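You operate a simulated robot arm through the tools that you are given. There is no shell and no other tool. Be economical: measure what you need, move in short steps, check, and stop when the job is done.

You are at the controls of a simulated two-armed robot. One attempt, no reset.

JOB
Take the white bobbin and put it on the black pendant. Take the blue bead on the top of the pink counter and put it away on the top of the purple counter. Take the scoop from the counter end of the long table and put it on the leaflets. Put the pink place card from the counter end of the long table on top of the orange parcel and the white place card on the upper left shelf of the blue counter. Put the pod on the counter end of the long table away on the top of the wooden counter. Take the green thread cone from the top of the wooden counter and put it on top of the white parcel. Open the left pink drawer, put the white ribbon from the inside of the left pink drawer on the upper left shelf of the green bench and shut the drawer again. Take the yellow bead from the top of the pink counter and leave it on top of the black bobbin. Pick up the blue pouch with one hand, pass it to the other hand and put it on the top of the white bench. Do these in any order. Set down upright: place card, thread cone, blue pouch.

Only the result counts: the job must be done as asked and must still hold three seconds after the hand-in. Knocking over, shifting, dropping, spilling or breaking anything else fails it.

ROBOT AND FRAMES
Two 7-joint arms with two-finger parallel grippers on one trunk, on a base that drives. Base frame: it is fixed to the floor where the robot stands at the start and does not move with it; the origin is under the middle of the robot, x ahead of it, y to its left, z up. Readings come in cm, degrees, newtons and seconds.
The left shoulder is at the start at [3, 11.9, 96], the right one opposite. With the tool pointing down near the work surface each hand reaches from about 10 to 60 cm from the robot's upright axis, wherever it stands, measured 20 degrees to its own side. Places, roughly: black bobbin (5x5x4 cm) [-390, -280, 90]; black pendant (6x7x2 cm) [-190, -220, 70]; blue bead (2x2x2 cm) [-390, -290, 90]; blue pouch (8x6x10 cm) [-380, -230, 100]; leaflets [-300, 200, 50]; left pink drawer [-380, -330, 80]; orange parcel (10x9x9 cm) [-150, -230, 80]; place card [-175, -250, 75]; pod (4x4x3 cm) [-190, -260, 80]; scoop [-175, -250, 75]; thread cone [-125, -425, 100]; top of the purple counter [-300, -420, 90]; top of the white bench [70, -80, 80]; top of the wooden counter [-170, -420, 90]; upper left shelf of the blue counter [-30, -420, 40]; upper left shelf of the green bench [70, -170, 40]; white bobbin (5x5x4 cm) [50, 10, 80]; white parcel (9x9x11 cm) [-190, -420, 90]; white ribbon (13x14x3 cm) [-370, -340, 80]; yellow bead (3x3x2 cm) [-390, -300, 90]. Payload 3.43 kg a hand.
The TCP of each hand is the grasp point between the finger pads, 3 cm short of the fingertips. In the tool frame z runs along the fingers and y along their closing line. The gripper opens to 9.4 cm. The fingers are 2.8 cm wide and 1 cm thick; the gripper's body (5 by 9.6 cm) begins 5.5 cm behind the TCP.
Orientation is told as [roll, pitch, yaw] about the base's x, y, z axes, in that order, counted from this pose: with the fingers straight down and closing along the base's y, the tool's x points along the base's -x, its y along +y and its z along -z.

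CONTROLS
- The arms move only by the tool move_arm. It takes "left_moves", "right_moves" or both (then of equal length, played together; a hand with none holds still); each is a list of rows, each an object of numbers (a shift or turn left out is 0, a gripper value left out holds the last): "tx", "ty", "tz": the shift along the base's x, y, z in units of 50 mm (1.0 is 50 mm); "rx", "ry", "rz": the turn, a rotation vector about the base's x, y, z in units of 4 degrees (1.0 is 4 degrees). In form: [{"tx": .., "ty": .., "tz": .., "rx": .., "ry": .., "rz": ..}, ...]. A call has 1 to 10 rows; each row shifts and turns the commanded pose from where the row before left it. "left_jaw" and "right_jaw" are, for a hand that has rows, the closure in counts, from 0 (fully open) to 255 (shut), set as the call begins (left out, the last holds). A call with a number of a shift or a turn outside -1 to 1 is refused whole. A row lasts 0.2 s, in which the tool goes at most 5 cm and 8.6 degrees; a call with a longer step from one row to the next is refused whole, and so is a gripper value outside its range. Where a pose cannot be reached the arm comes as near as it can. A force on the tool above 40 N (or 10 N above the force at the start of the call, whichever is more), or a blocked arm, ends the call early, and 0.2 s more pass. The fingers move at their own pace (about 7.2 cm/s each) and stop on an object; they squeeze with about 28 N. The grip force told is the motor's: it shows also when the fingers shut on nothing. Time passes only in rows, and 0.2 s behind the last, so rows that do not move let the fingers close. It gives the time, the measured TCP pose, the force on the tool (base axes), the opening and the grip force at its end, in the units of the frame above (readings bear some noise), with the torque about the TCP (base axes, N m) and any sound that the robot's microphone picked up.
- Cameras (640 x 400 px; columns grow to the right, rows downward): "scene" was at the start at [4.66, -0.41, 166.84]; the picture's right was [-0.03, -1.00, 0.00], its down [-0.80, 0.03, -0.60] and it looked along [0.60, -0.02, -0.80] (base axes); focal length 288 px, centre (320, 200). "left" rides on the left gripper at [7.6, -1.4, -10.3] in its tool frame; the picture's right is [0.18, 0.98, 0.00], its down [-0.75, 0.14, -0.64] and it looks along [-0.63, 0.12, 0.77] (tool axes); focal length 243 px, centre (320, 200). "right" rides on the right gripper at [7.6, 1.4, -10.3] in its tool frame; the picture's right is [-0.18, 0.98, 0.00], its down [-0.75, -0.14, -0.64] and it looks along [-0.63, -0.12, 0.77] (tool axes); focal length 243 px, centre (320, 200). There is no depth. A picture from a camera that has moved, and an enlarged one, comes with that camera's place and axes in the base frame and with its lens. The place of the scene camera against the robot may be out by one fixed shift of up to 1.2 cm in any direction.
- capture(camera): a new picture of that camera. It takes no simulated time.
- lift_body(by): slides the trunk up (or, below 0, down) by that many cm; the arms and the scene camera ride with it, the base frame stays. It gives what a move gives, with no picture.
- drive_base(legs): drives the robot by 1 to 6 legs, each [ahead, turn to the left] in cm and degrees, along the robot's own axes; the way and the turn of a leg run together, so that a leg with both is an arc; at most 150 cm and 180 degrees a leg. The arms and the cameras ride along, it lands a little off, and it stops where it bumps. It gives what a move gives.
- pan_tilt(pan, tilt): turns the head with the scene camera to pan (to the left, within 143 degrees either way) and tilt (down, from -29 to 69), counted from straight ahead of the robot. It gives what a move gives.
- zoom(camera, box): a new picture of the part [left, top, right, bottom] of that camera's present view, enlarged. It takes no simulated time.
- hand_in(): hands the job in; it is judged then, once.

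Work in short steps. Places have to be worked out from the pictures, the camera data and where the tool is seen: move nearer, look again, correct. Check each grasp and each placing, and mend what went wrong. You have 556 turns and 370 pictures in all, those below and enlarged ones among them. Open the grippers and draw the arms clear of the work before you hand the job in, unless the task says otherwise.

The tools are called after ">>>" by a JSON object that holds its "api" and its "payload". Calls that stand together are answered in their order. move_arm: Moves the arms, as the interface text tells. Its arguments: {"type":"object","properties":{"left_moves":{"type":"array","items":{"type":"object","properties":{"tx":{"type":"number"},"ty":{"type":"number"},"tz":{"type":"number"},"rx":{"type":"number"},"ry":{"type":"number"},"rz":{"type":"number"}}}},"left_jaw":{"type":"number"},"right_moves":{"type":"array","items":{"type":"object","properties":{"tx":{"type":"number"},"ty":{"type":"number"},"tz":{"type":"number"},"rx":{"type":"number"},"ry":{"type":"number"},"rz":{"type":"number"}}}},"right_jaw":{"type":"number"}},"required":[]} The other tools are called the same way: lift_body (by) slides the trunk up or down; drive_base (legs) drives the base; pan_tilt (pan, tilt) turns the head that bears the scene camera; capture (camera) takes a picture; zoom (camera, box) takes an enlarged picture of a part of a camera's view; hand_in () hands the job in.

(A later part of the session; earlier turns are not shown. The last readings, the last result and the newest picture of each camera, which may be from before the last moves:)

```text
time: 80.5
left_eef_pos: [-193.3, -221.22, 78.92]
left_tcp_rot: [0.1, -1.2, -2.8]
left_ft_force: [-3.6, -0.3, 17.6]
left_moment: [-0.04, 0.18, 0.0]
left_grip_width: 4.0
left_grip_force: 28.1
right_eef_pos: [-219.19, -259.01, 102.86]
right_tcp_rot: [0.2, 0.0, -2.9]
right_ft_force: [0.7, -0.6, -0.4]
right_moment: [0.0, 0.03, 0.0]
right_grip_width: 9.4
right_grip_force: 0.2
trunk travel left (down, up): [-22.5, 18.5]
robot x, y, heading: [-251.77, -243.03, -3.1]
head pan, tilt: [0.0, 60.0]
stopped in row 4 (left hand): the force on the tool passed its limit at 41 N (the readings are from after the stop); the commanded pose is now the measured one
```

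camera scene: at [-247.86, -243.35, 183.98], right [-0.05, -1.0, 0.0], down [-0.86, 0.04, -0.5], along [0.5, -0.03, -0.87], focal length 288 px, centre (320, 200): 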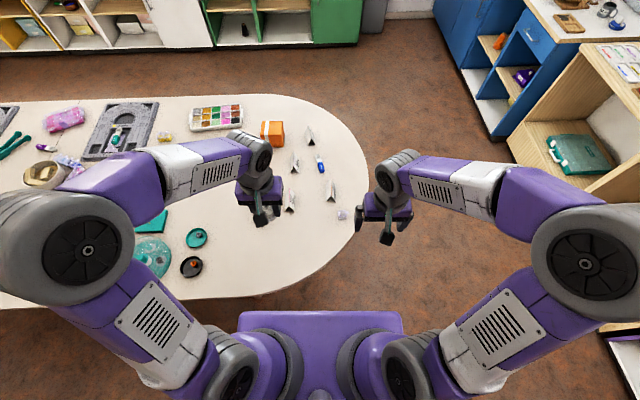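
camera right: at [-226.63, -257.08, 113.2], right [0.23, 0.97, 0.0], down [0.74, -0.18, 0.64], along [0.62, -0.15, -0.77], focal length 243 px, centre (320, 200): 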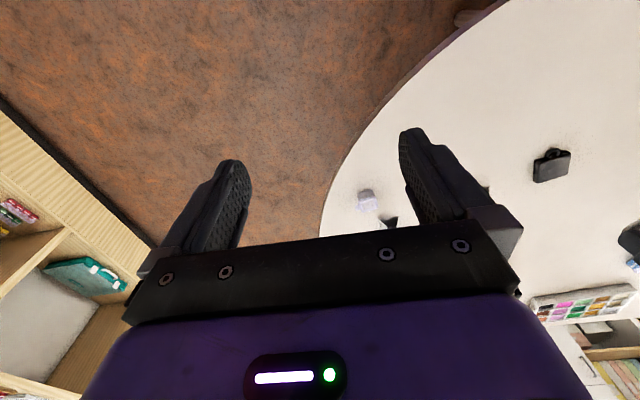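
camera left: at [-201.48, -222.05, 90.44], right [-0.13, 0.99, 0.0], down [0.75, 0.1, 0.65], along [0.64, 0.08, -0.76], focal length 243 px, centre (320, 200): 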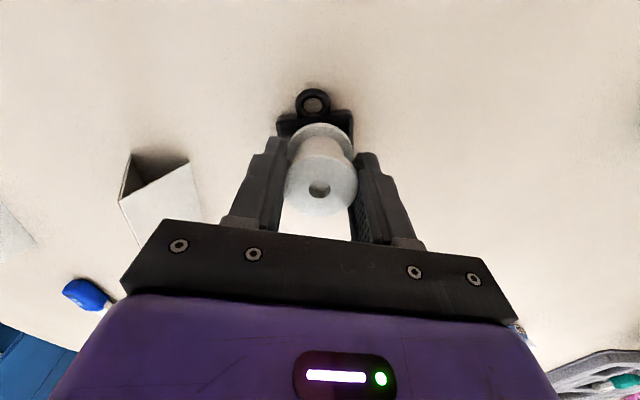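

Contact at TCP z 78.9. I ease off 1 mm, then open partway (clear of the card).

>>> {"api": "move_arm", "payload": {"left_moves": [{"tz": 0.03}, {}]}}

>>> {"api": "move_arm", "payload": {"left_moves": [{}, {}, {}], "left_jaw": 60}}

>>> {"api": "capture", "payload": {"camera": "left"}}

```text
time: 81.1
left_eef_pos: [-193.33, -221.21, 78.92]
left_tcp_rot: [0.0, -1.2, -3.0]
left_ft_force: [1.3, 0.7, 12.5]
left_moment: [-0.03, -0.03, 0.01]
left_grip_width: 4.0
left_grip_force: 28.1
right_eef_pos: [-219.18, -259.0, 102.89]
right_tcp_rot: [0.0, -0.2, -3.0]
right_ft_force: [0.1, 0.1, -0.4]
right_moment: [-0.01, -0.02, -0.02]
right_grip_width: 9.38
right_grip_force: 0.0
trunk travel left (down, up): [-22.5, 18.5]
robot x, y, heading: [-251.44, -242.42, -3.1]
head pan, tilt: [0.0, 60.0]
```

```text
time: 81.9
left_eef_pos: [-193.45, -221.23, 78.71]
left_tcp_rot: [0.0, -0.8, -2.9]
left_ft_force: [0.4, 0.2, 0.8]
left_moment: [0.0, 0.0, 0.0]
left_grip_width: 7.17
left_grip_force: 0.1
right_eef_pos: [-219.15, -258.96, 102.88]
right_tcp_rot: [0.0, 0.1, -3.0]
right_ft_force: [1.0, -0.1, -0.2]
right_moment: [-0.01, -0.01, 0.0]
right_grip_width: 9.39
right_grip_force: 0.0
trunk travel left (down, up): [-22.5, 18.5]
robot x, y, heading: [-251.63, -242.95, -2.8]
head pan, tilt: [0.0, 60.0]
```

```text
332 pictures are left
camera left: at [-201.26, -222.3, 88.78], right [-0.13, 0.99, 0.0], down [0.75, 0.1, 0.66], along [0.65, 0.09, -0.76], focal length 243 px, centre (320, 200)
```

left: 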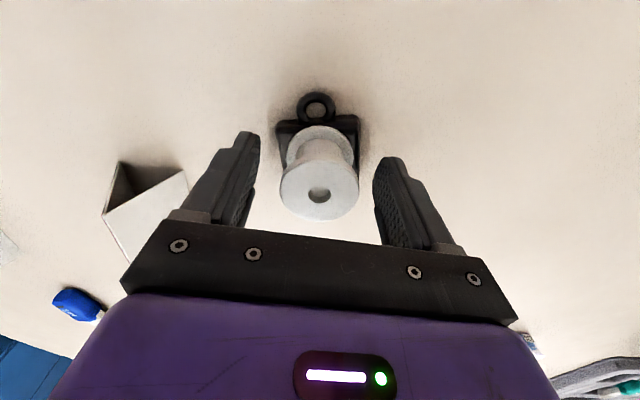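

The bobbin rests on the pendant. I raise the hand straight up and back, then look at the cards from above with it.

>>> {"api": "move_arm", "payload": {"left_moves": [{"tz": 0.4}, {"tz": 0.8}, {"tz": 0.9}, {"tz": 0.9}, {"tz": 0.9, "tx": -0.3}, {"tx": -0.9, "ty": -0.3}, {"tx": -0.6, "ty": -0.7}, {}], "left_jaw": 0}}

>>> {"api": "capture", "payload": {"camera": "left"}}

>>> {"api": "zoom", "payload": {"camera": "scene", "box": [230, 110, 380, 230]}}

```text
time: 83.7
left_eef_pos: [-202.31, -226.24, 98.29]
left_tcp_rot: [0.1, -1.1, -2.9]
left_ft_force: [-0.1, 0.7, -0.5]
left_moment: [-0.02, 0.02, -0.01]
left_grip_width: 9.4
left_grip_force: 0.1
right_eef_pos: [-218.98, -258.95, 102.87]
right_tcp_rot: [0.0, 0.0, -2.9]
right_ft_force: [-0.1, 0.5, 0.2]
right_moment: [0.0, -0.01, -0.01]
right_grip_width: 9.38
right_grip_force: 0.0
trunk travel left (down, up): [-22.5, 18.5]
robot x, y, heading: [-251.83, -243.04, -3.1]
head pan, tilt: [0.0, 60.0]
```

```text
331 pictures are left
camera left: at [-210.19, -227.23, 108.34], right [-0.13, 0.99, 0.0], down [0.75, 0.1, 0.66], along [0.65, 0.09, -0.75], focal length 243 px, centre (320, 200)
```

left: 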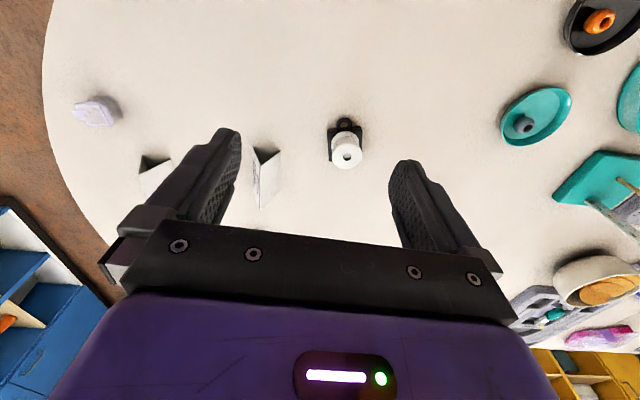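

```text
3.33 times, centred on (305, 170) of scene
camera zoom: at [-247.71, -243.27, 165.97], right [-0.05, -1.0, 0.0], down [-0.86, 0.04, -0.5], along [0.5, -0.03, -0.87], focal length 959 px, centre (370, 300)
```

zoom: 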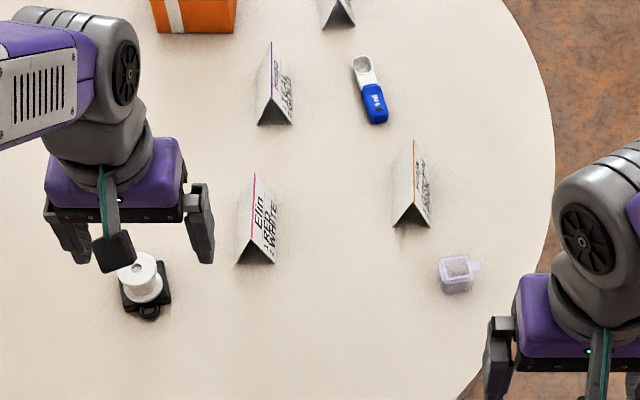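

The bobbin stands on the pendant. Before deciding how to grip the cards I look at the blue counter's shelf from here.

>>> {"api": "pan_tilt", "payload": {"pan": -38, "tilt": 20}}

>>> {"api": "capture", "payload": {"camera": "scene"}}

>>> {"api": "zoom", "payload": {"camera": "scene", "box": [220, 140, 420, 265]}}

```text
time: 84.8
left_eef_pos: [-202.19, -226.16, 98.46]
left_tcp_rot: [0.1, -1.2, -2.9]
left_ft_force: [-0.1, -0.1, -0.5]
left_moment: [0.02, 0.0, -0.01]
left_grip_width: 9.4
left_grip_force: 0.1
right_eef_pos: [-219.02, -259.04, 102.85]
right_tcp_rot: [0.0, 0.1, -3.0]
right_ft_force: [0.4, -0.2, 0.5]
right_moment: [-0.02, -0.02, -0.01]
right_grip_width: 9.43
right_grip_force: 0.0
trunk travel left (down, up): [-22.5, 18.5]
robot x, y, heading: [-251.41, -243.2, -2.9]
head pan, tilt: [-38.0, 20.0]
```

```text
329 pictures are left
camera scene: at [-247.37, -249.12, 171.78], right [-0.65, -0.76, 0.0], down [-0.26, 0.22, -0.94], along [0.71, -0.62, -0.34], focal length 288 px, centre (320, 200)
```

scene: 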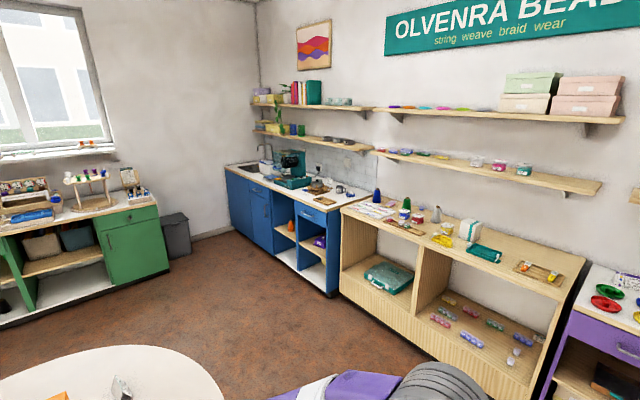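

```text
3.20 times, centred on (320, 202) of scene
camera zoom: at [-247.37, -249.12, 171.78], right [-0.65, -0.76, 0.0], down [-0.26, 0.22, -0.94], along [0.71, -0.62, -0.34], focal length 921 px, centre (320, 192)
```

zoom: 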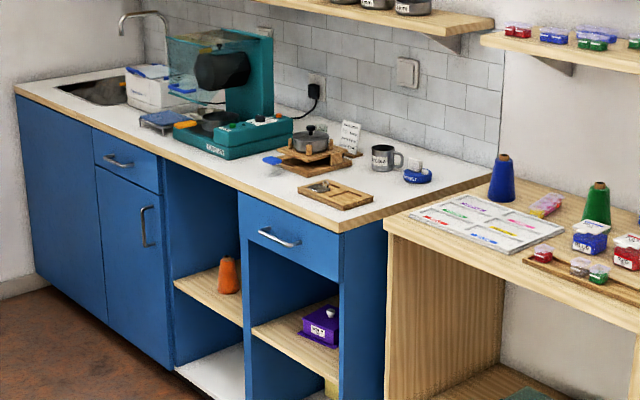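

The shelf opening is tall (from z≈40 to the counter top), open at the front. To choose the card grasp I measure the cards with a tight zoom.

>>> {"api": "pan_tilt", "payload": {"pan": 0, "tilt": 58}}

>>> {"api": "zoom", "payload": {"camera": "scene", "box": [275, 130, 355, 210]}}

```text
time: 85.8
left_eef_pos: [-202.34, -226.36, 98.42]
left_tcp_rot: [-0.1, -1.1, -2.9]
left_ft_force: [0.6, -0.1, 0.8]
left_moment: [0.0, -0.01, 0.01]
left_grip_width: 9.39
left_grip_force: 0.2
right_eef_pos: [-219.1, -259.01, 102.9]
right_tcp_rot: [0.0, 0.0, -2.9]
right_ft_force: [0.0, -0.2, 0.4]
right_moment: [0.04, -0.01, -0.03]
right_grip_width: 9.41
right_grip_force: 0.1
trunk travel left (down, up): [-22.5, 18.5]
robot x, y, heading: [-251.65, -243.08, -3.1]
head pan, tilt: [0.0, 58.0]
```

```text
5.00 times, centred on (315, 170) of scene
camera zoom: at [-247.52, -243.38, 166.22], right [-0.05, -1.0, 0.0], down [-0.85, 0.04, -0.53], along [0.53, -0.03, -0.85], focal length 1439 px, centre (345, 350)
```

zoom: 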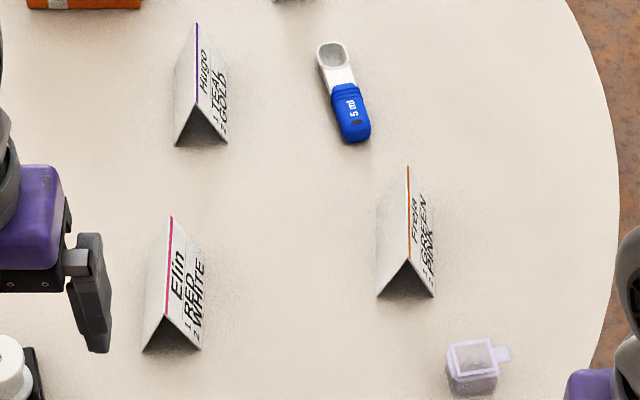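

Cards are tents ≈9.2 long, 4.5 wide, ~5.5 tall, ridge along x; I'll grip them across y from above. I drive 5 cm closer for reach, and check clearance.

>>> {"api": "drive_base", "payload": {"legs": [[5, 0]]}}

>>> {"api": "move_arm", "payload": {"left_moves": [{"tx": 0.6, "ty": -0.6, "tz": 0.2}, {"tx": 0.7, "ty": -0.5}, {"tx": 0.3}, {}]}}

>>> {"api": "capture", "payload": {"camera": "left"}}

>>> {"api": "zoom", "payload": {"camera": "scene", "box": [255, 140, 375, 230]}}

```text
time: 86.7
left_eef_pos: [-197.24, -226.44, 98.32]
left_tcp_rot: [0.0, -1.0, -2.9]
left_ft_force: [-0.1, 0.0, 0.0]
left_moment: [0.01, 0.04, 0.01]
left_grip_width: 9.4
left_grip_force: 0.0
right_eef_pos: [-214.02, -259.25, 102.79]
right_tcp_rot: [0.0, 0.1, -2.9]
right_ft_force: [0.5, 0.3, 0.0]
right_moment: [0.01, 0.03, -0.02]
right_grip_width: 9.41
right_grip_force: 0.1
trunk travel left (down, up): [-22.5, 18.5]
robot x, y, heading: [-246.76, -243.37, -3.0]
head pan, tilt: [0.0, 58.0]
```

```text
time: 87.7
left_eef_pos: [-189.36, -232.02, 99.4]
left_tcp_rot: [0.0, -1.0, -3.0]
left_ft_force: [0.1, 0.0, 0.6]
left_moment: [0.02, -0.02, 0.0]
left_grip_width: 9.38
left_grip_force: 0.0
right_eef_pos: [-214.21, -259.27, 102.9]
right_tcp_rot: [-0.1, 0.0, -2.9]
right_ft_force: [0.5, -0.3, -0.4]
right_moment: [-0.03, -0.01, 0.0]
right_grip_width: 9.42
right_grip_force: 0.1
trunk travel left (down, up): [-22.5, 18.5]
robot x, y, heading: [-247.1, -243.37, -3.2]
head pan, tilt: [0.0, 58.0]
```

```text
326 pictures are left
camera left: at [-197.19, -233.01, 109.35], right [-0.13, 0.99, 0.0], down [0.75, 0.1, 0.66], along [0.65, 0.09, -0.76], focal length 243 px, centre (320, 200)
```

left: 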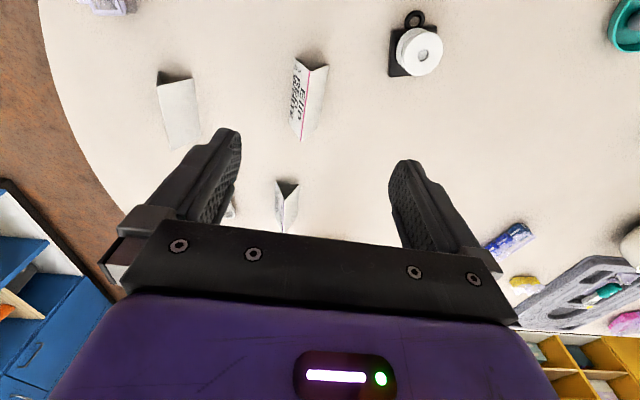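

```text
4.44 times, centred on (315, 185) of scene
camera zoom: at [-242.58, -243.64, 166.21], right [-0.05, -1.0, 0.0], down [-0.85, 0.04, -0.53], along [0.53, -0.03, -0.85], focal length 1279 px, centre (342, 267)
```

zoom: 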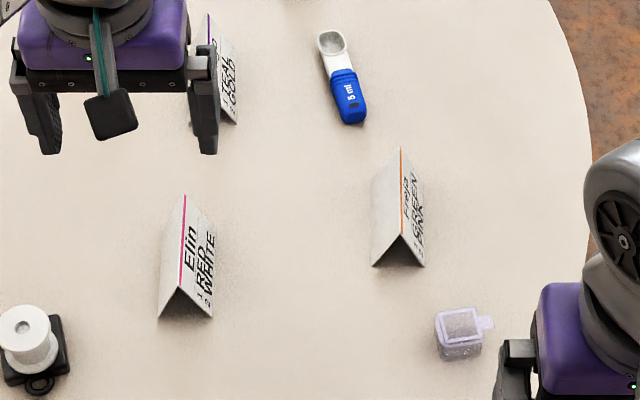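

Elin's card centre ≈(-185.5,-233), ridge yaw ≈-2°. I descend over it, straddling it.

>>> {"api": "move_arm", "payload": {"left_moves": [{"tx": 0.4, "ty": -0.1, "tz": -0.8}, {"tx": 0.38, "ty": -0.1, "tz": -0.9}, {"tz": -0.9}, {"tz": -0.8}, {"tz": -0.6}, {}], "left_jaw": 45}}

>>> {"api": "capture", "payload": {"camera": "left"}}

>>> {"api": "zoom", "payload": {"camera": "scene", "box": [255, 140, 375, 230]}}

```text
time: 89.1
left_eef_pos: [-185.46, -232.98, 79.37]
left_tcp_rot: [0.0, -1.2, -2.9]
left_ft_force: [-0.3, 0.5, -1.2]
left_moment: [-0.04, 0.03, -0.03]
left_grip_width: 7.76
left_grip_force: 0.0
right_eef_pos: [-214.1, -259.22, 102.85]
right_tcp_rot: [-0.2, 0.0, -2.9]
right_ft_force: [0.3, 0.6, 0.4]
right_moment: [0.01, 0.03, 0.03]
right_grip_width: 9.41
right_grip_force: 0.0
trunk travel left (down, up): [-22.5, 18.5]
robot x, y, heading: [-246.57, -243.53, -2.9]
head pan, tilt: [0.0, 58.0]
```

```text
324 pictures are left
camera left: at [-193.31, -234.01, 89.32], right [-0.13, 0.99, 0.0], down [0.75, 0.1, 0.66], along [0.65, 0.09, -0.75], focal length 243 px, centre (320, 200)
```

left: 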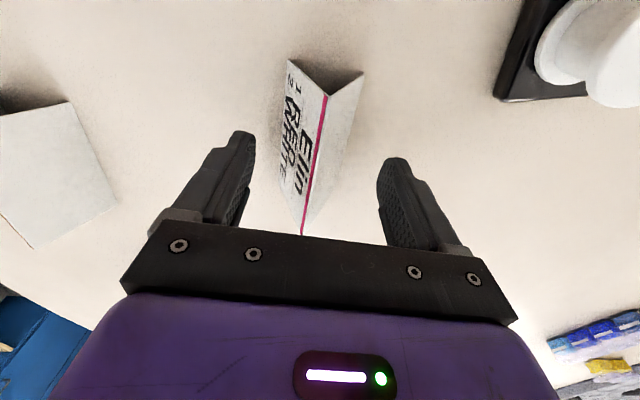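

```text
4.44 times, centred on (315, 185) of scene
camera zoom: at [-242.61, -243.63, 166.22], right [-0.05, -1.0, 0.0], down [-0.85, 0.04, -0.53], along [0.53, -0.03, -0.85], focal length 1279 px, centre (342, 267)
```

zoom: 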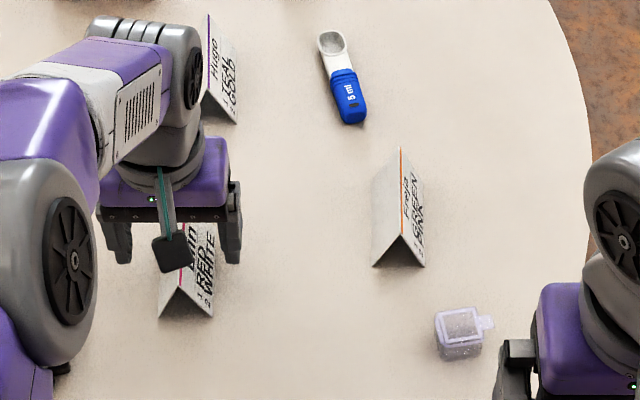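

>>> {"api": "move_arm", "payload": {"left_moves": [{"tz": -0.3}, {"tz": -0.15}, {"tz": -0.1}, {}]}}

```text
time: 90.1
left_eef_pos: [-185.53, -232.96, 77.07]
left_tcp_rot: [0.0, -1.4, -3.0]
left_ft_force: [-6.2, 1.6, 24.4]
left_moment: [-0.39, 0.58, -0.36]
left_grip_width: 7.72
left_grip_force: 0.1
right_eef_pos: [-214.3, -259.23, 103.02]
right_tcp_rot: [0.0, -0.2, -3.0]
right_ft_force: [-0.1, 0.0, -0.3]
right_moment: [0.01, 0.01, 0.02]
right_grip_width: 9.42
right_grip_force: 0.1
trunk travel left (down, up): [-22.5, 18.5]
robot x, y, heading: [-246.62, -243.44, -2.7]
head pan, tilt: [0.0, 58.0]
```

Fingertips touch the table (top z≈74). I rise 2 mm and close on the card.

>>> {"api": "move_arm", "payload": {"left_moves": [{"tz": 0.06}, {}]}}

>>> {"api": "move_arm", "payload": {"left_moves": [{}, {}, {}, {}], "left_jaw": 255}}

>>> {"api": "capture", "payload": {"camera": "left"}}

```text
time: 90.7
left_eef_pos: [-185.45, -233.02, 77.02]
left_tcp_rot: [0.0, -1.3, -3.0]
left_ft_force: [-0.6, 1.1, 14.5]
left_moment: [-0.37, 0.24, -0.22]
left_grip_width: 7.77
left_grip_force: 0.0
right_eef_pos: [-214.26, -259.16, 102.99]
right_tcp_rot: [0.1, 0.0, -2.9]
right_ft_force: [0.7, -0.5, -0.3]
right_moment: [-0.03, 0.01, 0.02]
right_grip_width: 9.43
right_grip_force: 0.0
trunk travel left (down, up): [-22.5, 18.5]
robot x, y, heading: [-246.89, -243.31, -2.9]
head pan, tilt: [0.0, 58.0]
```

```text
time: 91.7
left_eef_pos: [-185.59, -232.95, 77.06]
left_tcp_rot: [0.0, -1.1, -2.9]
left_ft_force: [-1.6, -0.1, 11.5]
left_moment: [-0.3, -0.15, -0.14]
left_grip_width: 3.75
left_grip_force: 28.4
right_eef_pos: [-214.17, -259.26, 102.98]
right_tcp_rot: [0.1, 0.0, -2.9]
right_ft_force: [0.6, -0.3, 0.0]
right_moment: [-0.01, -0.04, -0.02]
right_grip_width: 9.37
right_grip_force: 0.2
trunk travel left (down, up): [-22.5, 18.5]
robot x, y, heading: [-246.99, -243.11, -2.8]
head pan, tilt: [0.0, 58.0]
```

```text
322 pictures are left
camera left: at [-193.43, -234.05, 86.96], right [-0.13, 0.99, 0.0], down [0.75, 0.1, 0.66], along [0.65, 0.09, -0.75], focal length 243 px, centre (320, 200)
```

left: 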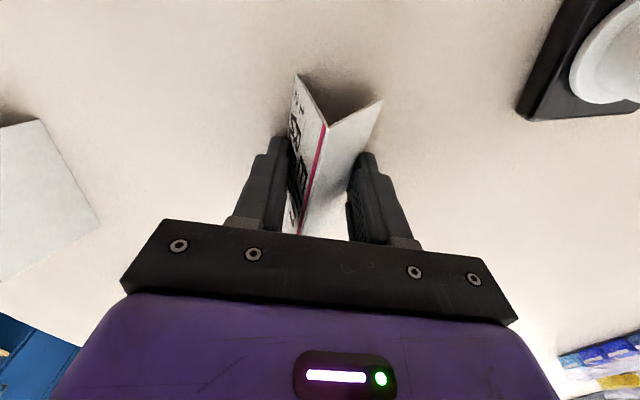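

Gripped at 3.75 cm. I lift slowly and check.

>>> {"api": "move_arm", "payload": {"left_moves": [{"tz": 0.2}, {"tz": 0.3}, {"tz": 0.5}, {"tz": 0.6}, {}]}}

>>> {"api": "capture", "payload": {"camera": "left"}}

>>> {"api": "zoom", "payload": {"camera": "scene", "box": [225, 120, 345, 210]}}

```text
time: 92.9
left_eef_pos: [-185.38, -233.11, 85.01]
left_tcp_rot: [0.0, -1.0, -2.9]
left_ft_force: [-0.2, -1.1, -0.5]
left_moment: [0.02, 0.03, -0.01]
left_grip_width: 3.63
left_grip_force: 27.7
right_eef_pos: [-214.08, -259.24, 102.84]
right_tcp_rot: [0.1, 0.0, -2.9]
right_ft_force: [-0.1, 0.4, 0.6]
right_moment: [-0.01, 0.01, -0.02]
right_grip_width: 9.41
right_grip_force: 0.1
trunk travel left (down, up): [-22.5, 18.5]
robot x, y, heading: [-247.01, -243.11, -3.2]
head pan, tilt: [0.0, 58.0]
```

```text
321 pictures are left
camera left: at [-193.28, -234.09, 94.91], right [-0.13, 0.99, 0.0], down [0.75, 0.1, 0.66], along [0.65, 0.09, -0.76], focal length 243 px, centre (320, 200)
```

left: 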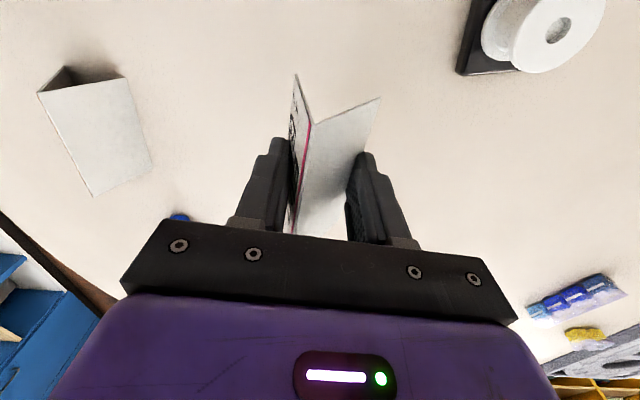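

```text
4.44 times, centred on (285, 165) of scene
camera zoom: at [-242.55, -243.62, 166.21], right [-0.05, -1.0, 0.0], down [-0.85, 0.04, -0.53], along [0.53, -0.03, -0.85], focal length 1279 px, centre (476, 356)
```

zoom: 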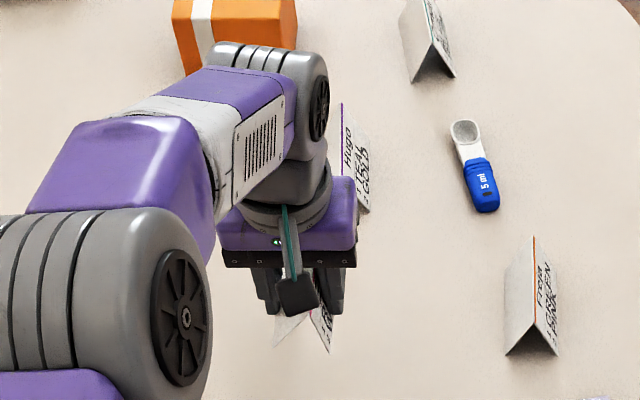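

The card is held, rolled ~20° so that its text face lies flush to one pad — a firm grip; I'll counter-roll at placing. I draw the left hand up and back and bring the right hand over Freja's card.

>>> {"api": "move_arm", "payload": {"left_moves": [{"tz": 0.9}, {"tz": 0.9}, {"tx": -0.9, "tz": 0.3}, {"tx": -0.9}, {"tx": -0.9, "ty": 0.3}, {}], "right_moves": [{"tx": 0.9}, {"tx": 0.9, "ty": 0.1}, {"tx": 0.9, "ty": 0.3}, {"tx": 0.9, "ty": 0.4}, {"tx": 0.9, "ty": 0.4}, {"tx": 0.6, "ty": 0.2}]}}

>>> {"api": "capture", "payload": {"camera": "right"}}

>>> {"api": "capture", "payload": {"camera": "left"}}

```text
time: 94.3
left_eef_pos: [-198.94, -231.57, 95.39]
left_tcp_rot: [0.1, -1.0, -2.9]
left_ft_force: [0.9, -0.1, -0.3]
left_moment: [-0.03, -0.03, 0.0]
left_grip_width: 3.63
left_grip_force: 27.8
right_eef_pos: [-188.51, -252.2, 102.59]
right_tcp_rot: [0.0, 0.1, -2.9]
right_ft_force: [0.8, -0.4, 0.7]
right_moment: [-0.01, 0.02, 0.01]
right_grip_width: 9.41
right_grip_force: 0.1
trunk travel left (down, up): [-22.5, 18.5]
robot x, y, heading: [-246.86, -243.35, -3.0]
head pan, tilt: [0.0, 58.0]
```

```text
319 pictures are left
camera right: at [-196.04, -250.33, 113.05], right [0.23, 0.97, 0.0], down [0.75, -0.18, 0.64], along [0.62, -0.15, -0.77], focal length 243 px, centre (320, 200)
```

right: 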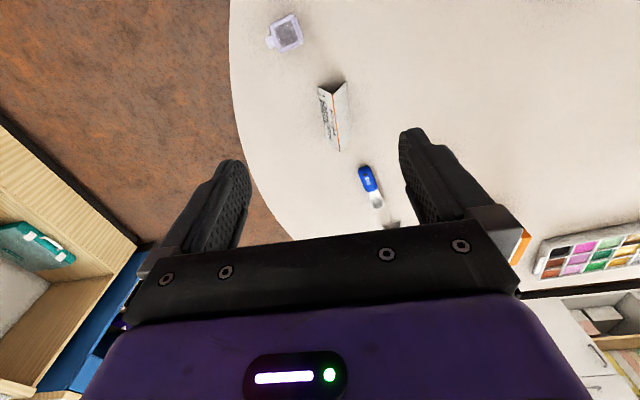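

```text
318 pictures are left
camera left: at [-206.83, -232.64, 105.34], right [-0.13, 0.99, 0.0], down [0.75, 0.1, 0.66], along [0.65, 0.09, -0.76], focal length 243 px, centre (320, 200)
```

left: 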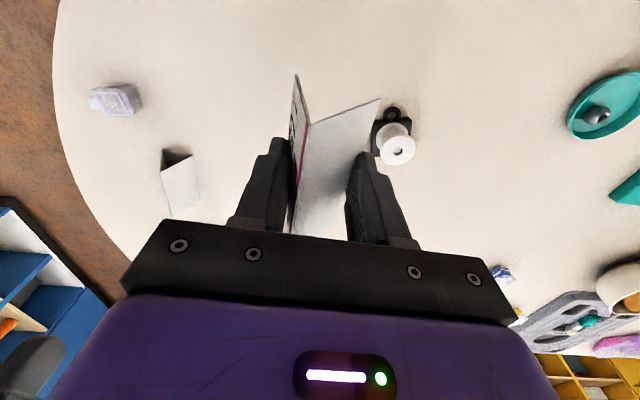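

>>> {"api": "zoom", "payload": {"camera": "right", "box": [280, 60, 400, 160]}}

```text
4.00 times, centred on (340, 110) of right
camera zoom: at [-196.04, -250.33, 113.05], right [0.23, 0.97, 0.0], down [0.75, -0.18, 0.64], along [0.62, -0.15, -0.77], focal length 970 px, centre (240, 560)
```

zoom: 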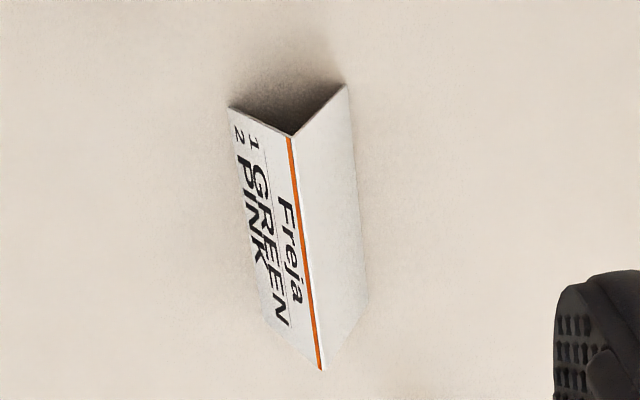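

Freja's card centre ≈(-182,-251.3). I descend over it with the right hand.

>>> {"api": "move_arm", "payload": {"right_moves": [{"tx": 0.4, "ty": 0.05, "tz": -0.8}, {"tx": 0.4, "ty": 0.05, "tz": -0.9}, {"tx": 0.4, "ty": 0.08, "tz": -0.9}, {"tz": -0.9}, {"tz": -0.9}, {"tz": -0.35}, {}], "right_jaw": 45}}

>>> {"api": "capture", "payload": {"camera": "right"}}

```text
time: 95.9
left_eef_pos: [-199.18, -231.67, 95.38]
left_tcp_rot: [0.0, -1.1, -2.8]
left_ft_force: [-0.4, -0.4, -0.1]
left_moment: [-0.01, -0.02, 0.03]
left_grip_width: 3.61
left_grip_force: 28.3
right_eef_pos: [-183.89, -251.47, 79.26]
right_tcp_rot: [0.0, 0.0, -2.9]
right_ft_force: [0.6, 0.1, 0.9]
right_moment: [0.01, 0.03, 0.0]
right_grip_width: 7.75
right_grip_force: 0.1
right hand out of reach, approached as far as the arm can: row 4, 5
trunk travel left (down, up): [-22.5, 18.5]
robot x, y, heading: [-246.6, -243.35, -2.9]
head pan, tilt: [0.0, 58.0]
```

```text
316 pictures are left
camera right: at [-191.43, -249.55, 89.55], right [0.23, 0.97, 0.0], down [0.74, -0.18, 0.64], along [0.62, -0.15, -0.77], focal length 243 px, centre (320, 200)
```

right: 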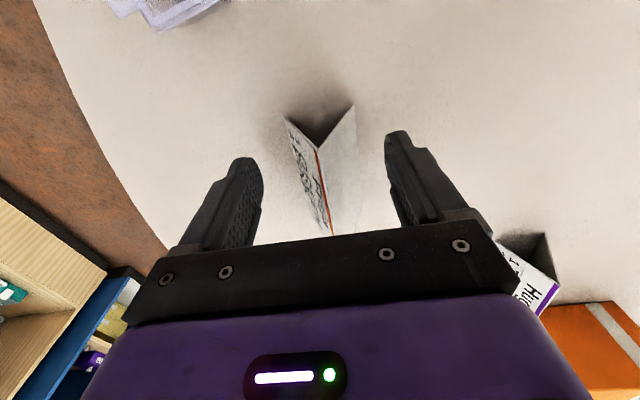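

>>> {"api": "move_arm", "payload": {"right_moves": [{"tz": -0.2}, {"tz": -0.16}, {}]}}

>>> {"api": "move_arm", "payload": {"right_moves": [{}, {}, {}, {}], "right_jaw": 255}}

>>> {"api": "capture", "payload": {"camera": "right"}}

```text
time: 96.7
left_eef_pos: [-199.05, -231.67, 95.36]
left_tcp_rot: [-0.1, -1.1, -2.8]
left_ft_force: [-0.1, 0.0, 0.4]
left_moment: [0.0, -0.01, 0.01]
left_grip_width: 3.64
left_grip_force: 27.8
right_eef_pos: [-184.2, -251.42, 77.58]
right_tcp_rot: [-0.1, 0.0, -3.0]
right_ft_force: [-0.7, -0.4, 0.8]
right_moment: [0.01, 0.01, -0.01]
right_grip_width: 7.77
right_grip_force: 0.1
right hand out of reach, approached as far as the arm can: row 1
trunk travel left (down, up): [-22.5, 18.5]
robot x, y, heading: [-246.88, -243.22, -2.9]
head pan, tilt: [0.0, 58.0]
```

```text
time: 97.7
left_eef_pos: [-199.16, -231.56, 95.6]
left_tcp_rot: [0.0, -1.0, -2.8]
left_ft_force: [1.1, 0.9, -1.6]
left_moment: [0.04, -0.01, -0.01]
left_grip_width: 3.64
left_grip_force: 27.7
right_eef_pos: [-184.17, -251.51, 77.47]
right_tcp_rot: [0.0, 0.1, -3.0]
right_ft_force: [0.2, 0.2, 0.0]
right_moment: [0.01, 0.02, -0.03]
right_grip_width: 3.59
right_grip_force: 28.1
trunk travel left (down, up): [-22.5, 18.5]
robot x, y, heading: [-246.56, -243.38, -3.0]
head pan, tilt: [0.0, 58.0]
```

```text
315 pictures are left
camera right: at [-191.76, -249.53, 87.87], right [0.23, 0.97, 0.0], down [0.74, -0.18, 0.64], along [0.62, -0.15, -0.77], focal length 243 px, centre (320, 200)
```

right: 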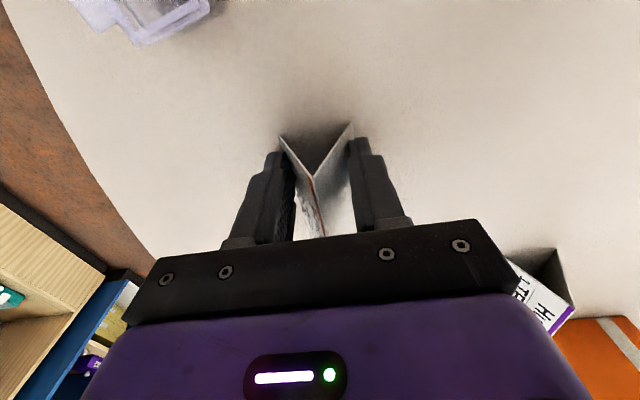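

Freja is gripped symmetrically. I lift it and check.

>>> {"api": "move_arm", "payload": {"right_moves": [{"tz": 0.2}, {"tz": 0.3}, {"tz": 0.5}, {"tz": 0.7}, {"tz": 0.9}, {"tz": 0.9}, {}]}}

>>> {"api": "capture", "payload": {"camera": "right"}}

```text
time: 99.3
left_eef_pos: [-199.12, -231.58, 95.41]
left_tcp_rot: [0.1, -0.9, -2.9]
left_ft_force: [0.2, 0.3, -0.1]
left_moment: [0.01, 0.0, 0.01]
left_grip_width: 3.62
left_grip_force: 28.0
right_eef_pos: [-183.93, -251.42, 94.88]
right_tcp_rot: [0.0, 0.0, -2.9]
right_ft_force: [-0.4, -0.4, 0.1]
right_moment: [-0.02, 0.0, 0.0]
right_grip_width: 3.49
right_grip_force: 28.3
trunk travel left (down, up): [-22.5, 18.5]
robot x, y, heading: [-246.73, -243.32, -3.1]
head pan, tilt: [0.0, 58.0]
```

```text
314 pictures are left
camera right: at [-191.49, -249.51, 105.28], right [0.23, 0.97, 0.0], down [0.75, -0.18, 0.64], along [0.62, -0.15, -0.77], focal length 243 px, centre (320, 200)
```

right: 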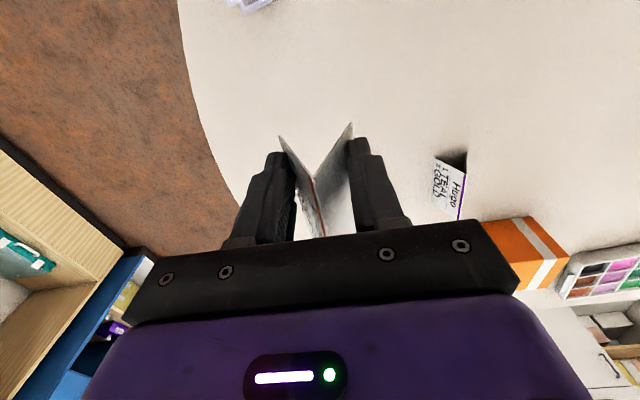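

Both cards held. I tuck the hands in, raise the trunk, back off and drive around to the south-east side facing the parcel.

>>> {"api": "move_arm", "payload": {"left_moves": [{"tx": -0.6}, {"tx": -0.6}, {"tx": -0.6}, {}, {}, {}], "right_moves": [{"tx": -0.9, "ty": -0.2, "tz": 0.2}, {"tx": -0.9, "ty": -0.3, "tz": 0.2}, {"tx": -0.9, "ty": -0.3}, {"tx": -0.9, "ty": -0.3}, {"tx": -0.9, "ty": -0.3}, {"tx": -0.7}]}}

>>> {"api": "lift_body", "payload": {"by": 10}}

>>> {"api": "drive_base", "payload": {"legs": [[-25, 0], [0, -87], [67, 0], [0, 90], [145, 0]]}}

```text
time: 100.7
left_eef_pos: [-208.0, -231.61, 95.38]
left_tcp_rot: [-0.1, -1.0, -2.9]
left_ft_force: [0.4, -0.7, 0.3]
left_moment: [-0.03, 0.01, 0.04]
left_grip_width: 3.61
left_grip_force: 28.2
right_eef_pos: [-210.02, -258.42, 97.15]
right_tcp_rot: [0.0, -0.2, -3.0]
right_ft_force: [-0.6, -0.5, 0.1]
right_moment: [0.01, 0.0, 0.0]
right_grip_width: 3.46
right_grip_force: 27.9
trunk travel left (down, up): [-22.5, 18.5]
robot x, y, heading: [-246.7, -243.18, -2.7]
head pan, tilt: [0.0, 58.0]
```

```text
time: 102.1
left_eef_pos: [-207.96, -231.54, 105.39]
left_tcp_rot: [0.0, -1.0, -2.8]
left_ft_force: [0.3, -0.3, -0.8]
left_moment: [0.02, 0.01, 0.02]
left_grip_width: 3.66
left_grip_force: 27.6
right_eef_pos: [-210.07, -258.39, 106.98]
right_tcp_rot: [0.0, 0.0, -3.0]
right_ft_force: [0.5, 0.4, -0.1]
right_moment: [0.01, -0.01, 0.0]
right_grip_width: 3.39
right_grip_force: 27.9
trunk travel left (down, up): [-32.5, 8.5]
robot x, y, heading: [-246.37, -243.34, -2.8]
head pan, tilt: [0.0, 58.0]
```

```text
time: 121.5
left_eef_pos: [-87.37, -294.92, 105.36]
left_tcp_rot: [0.0, -1.0, 0.1]
left_ft_force: [0.6, 0.7, -0.8]
left_moment: [0.0, 0.0, 0.02]
left_grip_width: 3.61
left_grip_force: 27.5
right_eef_pos: [-87.92, -321.92, 106.84]
right_tcp_rot: [0.0, 0.0, 0.0]
right_ft_force: [0.6, 0.2, 0.4]
right_moment: [-0.03, 0.01, 0.0]
right_grip_width: 2.73
right_grip_force: 27.7
trunk travel left (down, up): [-32.5, 8.5]
robot x, y, heading: [-125.68, -308.55, 0.1]
head pan, tilt: [0.0, 58.0]
```

The right grip width has shrunk to 2.7: the card may be squeezing out downward. I look at once.

>>> {"api": "capture", "payload": {"camera": "right"}}

>>> {"api": "capture", "payload": {"camera": "scene"}}

```text
313 pictures are left
camera right: at [-95.6, -320.32, 117.27], right [0.18, 0.98, 0.0], down [0.75, -0.14, 0.64], along [0.63, -0.12, -0.77], focal length 243 px, centre (320, 200)
```

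right: 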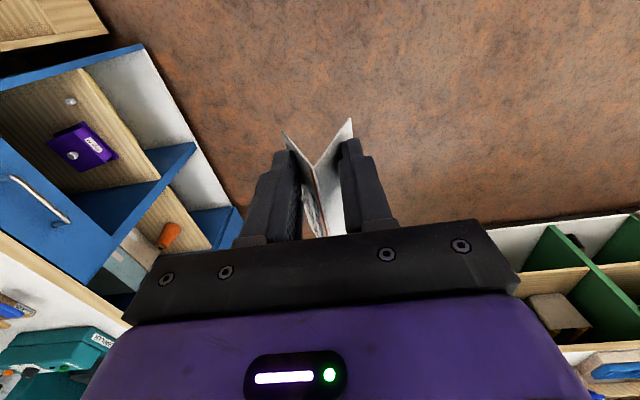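

```text
312 pictures are left
camera scene: at [-121.25, -308.84, 176.21], right [0.0, -1.0, 0.0], down [-0.85, 0.0, -0.53], along [0.53, 0.0, -0.85], focal length 288 px, centre (320, 200)
```

scene: 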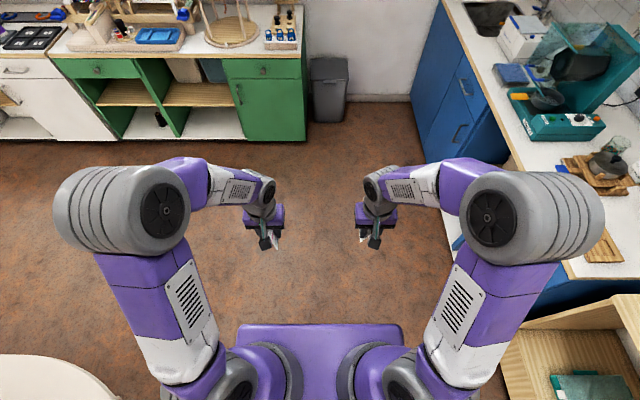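

The card creeps slowly; I go quickly to the parcel's side (south-east/east), easing the right squeeze a little by commanding a closure near the present width.

>>> {"api": "drive_base", "payload": {"legs": [[29, 0], [0, 90], [54, 0], [0, 78], [4, 0]]}}

>>> {"api": "capture", "payload": {"camera": "scene"}}

>>> {"api": "capture", "payload": {"camera": "right"}}

```text
time: 133.9
left_eef_pos: [-140.17, -259.58, 105.33]
left_tcp_rot: [0.0, -1.0, 168.0]
left_ft_force: [-0.4, -0.1, -0.5]
left_moment: [-0.01, -0.04, -0.01]
left_grip_width: 3.6
left_grip_force: 28.2
right_eef_pos: [-133.92, -233.34, 106.87]
right_tcp_rot: [0.0, 0.2, 168.0]
right_ft_force: [-1.0, -0.6, 0.5]
right_moment: [-0.02, -0.02, -0.02]
right_grip_width: 2.27
right_grip_force: 27.7
trunk travel left (down, up): [-32.5, 8.5]
robot x, y, heading: [-99.66, -254.21, 167.8]
head pan, tilt: [0.0, 58.0]
```

```text
311 pictures are left
camera scene: at [-103.67, -253.5, 176.21], right [0.21, 0.98, 0.0], down [0.83, -0.18, -0.53], along [-0.52, 0.11, -0.85], focal length 288 px, centre (320, 200)
```

scene: 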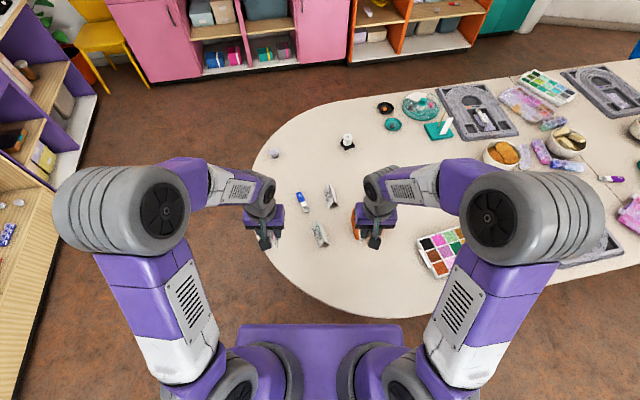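

```text
310 pictures are left
camera right: at [-126.75, -236.25, 117.26], right [-0.38, -0.92, 0.0], down [-0.71, 0.3, 0.64], along [-0.59, 0.25, -0.77], focal length 243 px, centre (320, 200)
```

right: 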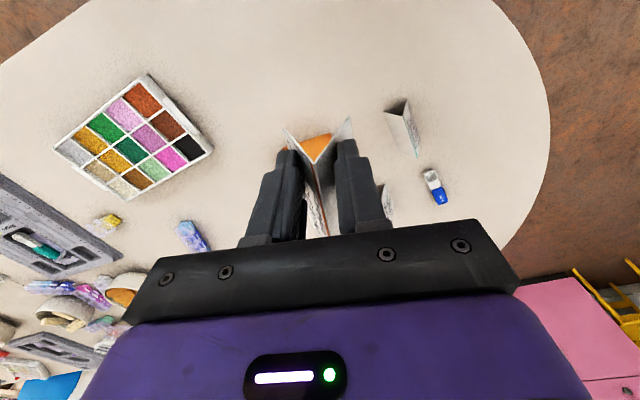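

Parcel top centre ≈(-149.2,-225.5), top z≈83, edges nearly along x/y. I move the right hand above it, aligning the yaw.

>>> {"api": "move_arm", "payload": {"right_moves": [{"tx": -0.75, "ty": 0.35, "rz": 0.6}, {"tx": -0.75, "ty": 0.35, "rz": 0.6}, {"tx": -0.75, "ty": 0.4, "rz": 0.5}, {"tx": -0.75, "ty": 0.4, "tz": -0.4}, {"tz": -0.6}, {}]}}

>>> {"api": "capture", "payload": {"camera": "right"}}

>>> {"api": "zoom", "payload": {"camera": "scene", "box": [300, 140, 460, 260]}}

```text
time: 135.3
left_eef_pos: [-140.14, -259.63, 105.43]
left_tcp_rot: [0.1, -0.9, 168.0]
left_ft_force: [-1.0, 0.8, -0.8]
left_moment: [0.01, 0.01, 0.0]
left_grip_width: 3.55
left_grip_force: 27.5
right_eef_pos: [-148.95, -225.97, 101.95]
right_tcp_rot: [-0.1, -0.1, 174.9]
right_ft_force: [-0.8, -0.7, 0.1]
right_moment: [0.0, -0.01, 0.0]
right_grip_width: 2.21
right_grip_force: 27.9
trunk travel left (down, up): [-32.5, 8.5]
robot x, y, heading: [-100.31, -254.25, 167.9]
head pan, tilt: [0.0, 58.0]
```

```text
309 pictures are left
camera right: at [-141.48, -227.98, 112.32], right [-0.27, -0.96, 0.0], down [-0.74, 0.21, 0.64], along [-0.62, 0.17, -0.77], focal length 243 px, centre (320, 200)
```

right: 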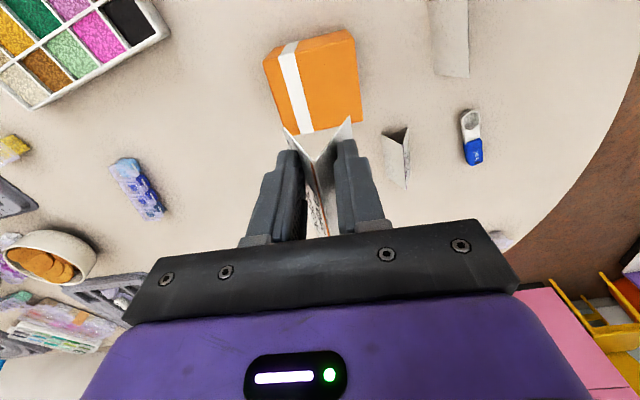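

```text
3.33 times, centred on (380, 200) of scene
camera zoom: at [-103.6, -253.51, 176.22], right [0.21, 0.98, 0.0], down [0.83, -0.18, -0.53], along [-0.52, 0.11, -0.85], focal length 959 px, centre (120, 200)
```

zoom: 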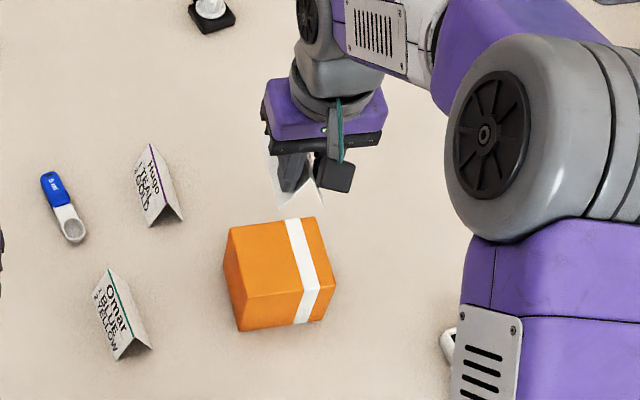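

>>> {"api": "zoom", "payload": {"camera": "right", "box": [240, 20, 400, 150]}}

```text
3.08 times, centred on (320, 85) of right
camera zoom: at [-141.48, -227.98, 112.32], right [-0.27, -0.96, 0.0], down [-0.74, 0.21, 0.64], along [-0.62, 0.17, -0.77], focal length 746 px, centre (320, 554)
```

zoom: 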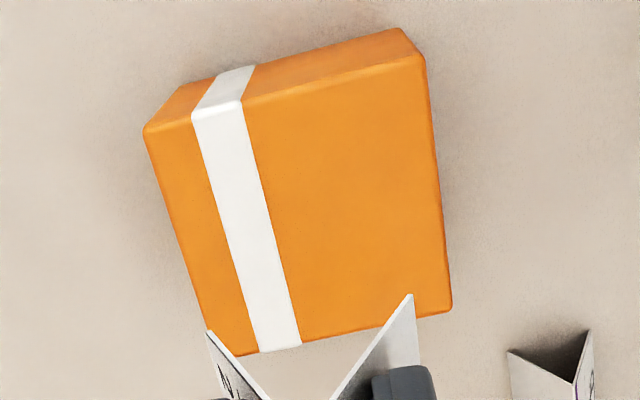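

Parcel top centre (-149.6,-225.4). The card sits 2 cm ahead of the TCP, so TCP goes to (-147.5,-225.6). I descend to just above.

>>> {"api": "move_arm", "payload": {"right_moves": [{"tx": 0.29, "ty": 0.08, "tz": -0.6}, {"tz": -0.8}, {"tz": -0.6}, {"tz": -0.2}, {}]}}

>>> {"api": "zoom", "payload": {"camera": "scene", "box": [320, 160, 440, 250]}}

>>> {"api": "capture", "payload": {"camera": "right"}}

```text
time: 136.5
left_eef_pos: [-140.02, -259.52, 105.37]
left_tcp_rot: [0.0, -1.0, 167.9]
left_ft_force: [-0.7, -0.9, -0.5]
left_moment: [0.04, 0.0, -0.01]
left_grip_width: 3.56
left_grip_force: 27.6
right_eef_pos: [-147.38, -225.55, 90.88]
right_tcp_rot: [0.0, -0.1, 174.9]
right_ft_force: [0.2, 0.3, 0.2]
right_moment: [0.02, -0.01, -0.02]
right_grip_width: 2.19
right_grip_force: 28.2
trunk travel left (down, up): [-32.5, 8.5]
robot x, y, heading: [-99.89, -254.29, 168.0]
head pan, tilt: [0.0, 58.0]
```

```text
4.44 times, centred on (380, 205) of scene
camera zoom: at [-103.58, -253.52, 176.22], right [0.21, 0.98, 0.0], down [0.83, -0.18, -0.53], along [-0.52, 0.11, -0.85], focal length 1279 px, centre (53, 178)
```

zoom: 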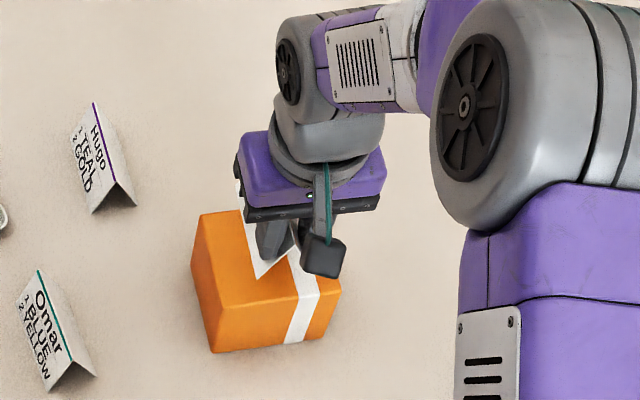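

```text
305 pictures are left
camera right: at [-139.95, -227.53, 101.25], right [-0.27, -0.96, 0.0], down [-0.74, 0.21, 0.64], along [-0.62, 0.17, -0.77], focal length 243 px, centre (320, 200)
```

right: 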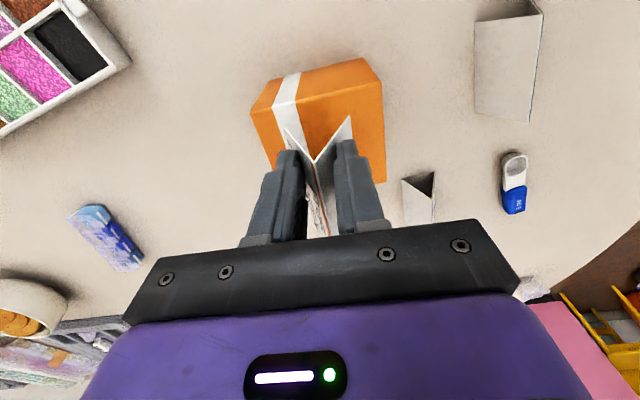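

Card spans x≈-146.3…-155.4 versus parcel -145.3…-154; I shift +1.2 cm in x and lower slowly.

>>> {"api": "move_arm", "payload": {"right_moves": [{"tx": 0.24, "ty": 0.04}, {"tz": -0.12}, {"tz": -0.1}, {"tz": -0.08}, {}]}}

>>> {"api": "capture", "payload": {"camera": "right"}}

>>> {"api": "zoom", "payload": {"camera": "scene", "box": [320, 160, 440, 250]}}

```text
time: 137.7
left_eef_pos: [-140.08, -259.5, 105.43]
left_tcp_rot: [0.1, -1.0, 168.0]
left_ft_force: [0.1, -0.4, 0.3]
left_moment: [0.0, 0.01, 0.03]
left_grip_width: 3.55
left_grip_force: 27.9
right_eef_pos: [-146.2, -225.41, 89.51]
right_tcp_rot: [0.0, -0.1, 174.7]
right_ft_force: [-1.2, -0.4, -0.8]
right_moment: [-0.02, -0.02, 0.02]
right_grip_width: 2.13
right_grip_force: 27.6
trunk travel left (down, up): [-32.5, 8.5]
robot x, y, heading: [-99.98, -253.94, 168.2]
head pan, tilt: [0.0, 58.0]
```

```text
304 pictures are left
camera right: at [-138.75, -227.3, 99.79], right [-0.27, -0.96, 0.0], down [-0.74, 0.21, 0.64], along [-0.62, 0.18, -0.77], focal length 243 px, centre (320, 200)
```

right: 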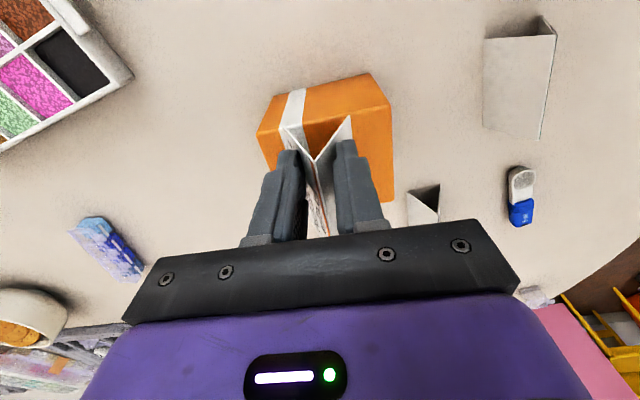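

```text
4.44 times, centred on (380, 205) of scene
camera zoom: at [-103.58, -253.52, 176.21], right [0.21, 0.98, 0.0], down [0.83, -0.18, -0.53], along [-0.52, 0.11, -0.85], focal length 1279 px, centre (53, 178)
```

zoom: 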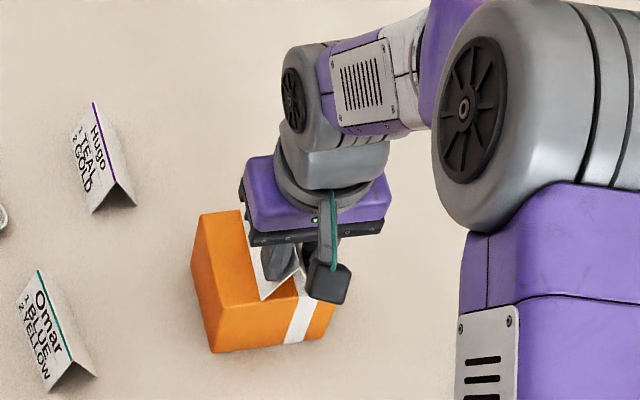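

>>> {"api": "move_arm", "payload": {"right_moves": [{"ty": -0.06, "tz": -0.06}, {"tz": -0.06}, {"tz": -0.06}, {"tz": -0.05}, {}]}}

>>> {"api": "zoom", "payload": {"camera": "right", "box": [220, 60, 420, 240]}}

```text
time: 138.9
left_eef_pos: [-139.99, -259.53, 105.32]
left_tcp_rot: [0.0, -1.1, 168.0]
left_ft_force: [-0.1, 0.2, -0.5]
left_moment: [0.0, 0.03, 0.0]
left_grip_width: 3.56
left_grip_force: 27.9
right_eef_pos: [-146.14, -225.52, 88.4]
right_tcp_rot: [-0.1, -0.2, 174.8]
right_ft_force: [-0.2, 0.3, 8.7]
right_moment: [0.04, 0.09, 0.02]
right_grip_width: 2.07
right_grip_force: 28.2
trunk travel left (down, up): [-32.5, 8.5]
robot x, y, heading: [-99.84, -253.64, 168.1]
head pan, tilt: [0.0, 58.0]
```

```text
2.22 times, centred on (320, 150) of right
camera zoom: at [-138.73, -227.61, 98.7], right [-0.27, -0.96, 0.0], down [-0.74, 0.21, 0.64], along [-0.62, 0.18, -0.77], focal length 539 px, centre (320, 311)
```

zoom: 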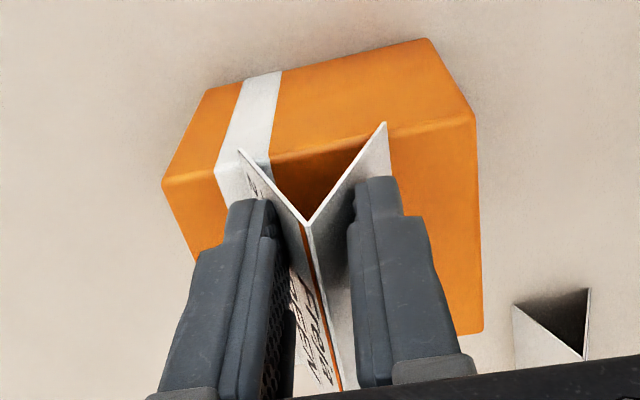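

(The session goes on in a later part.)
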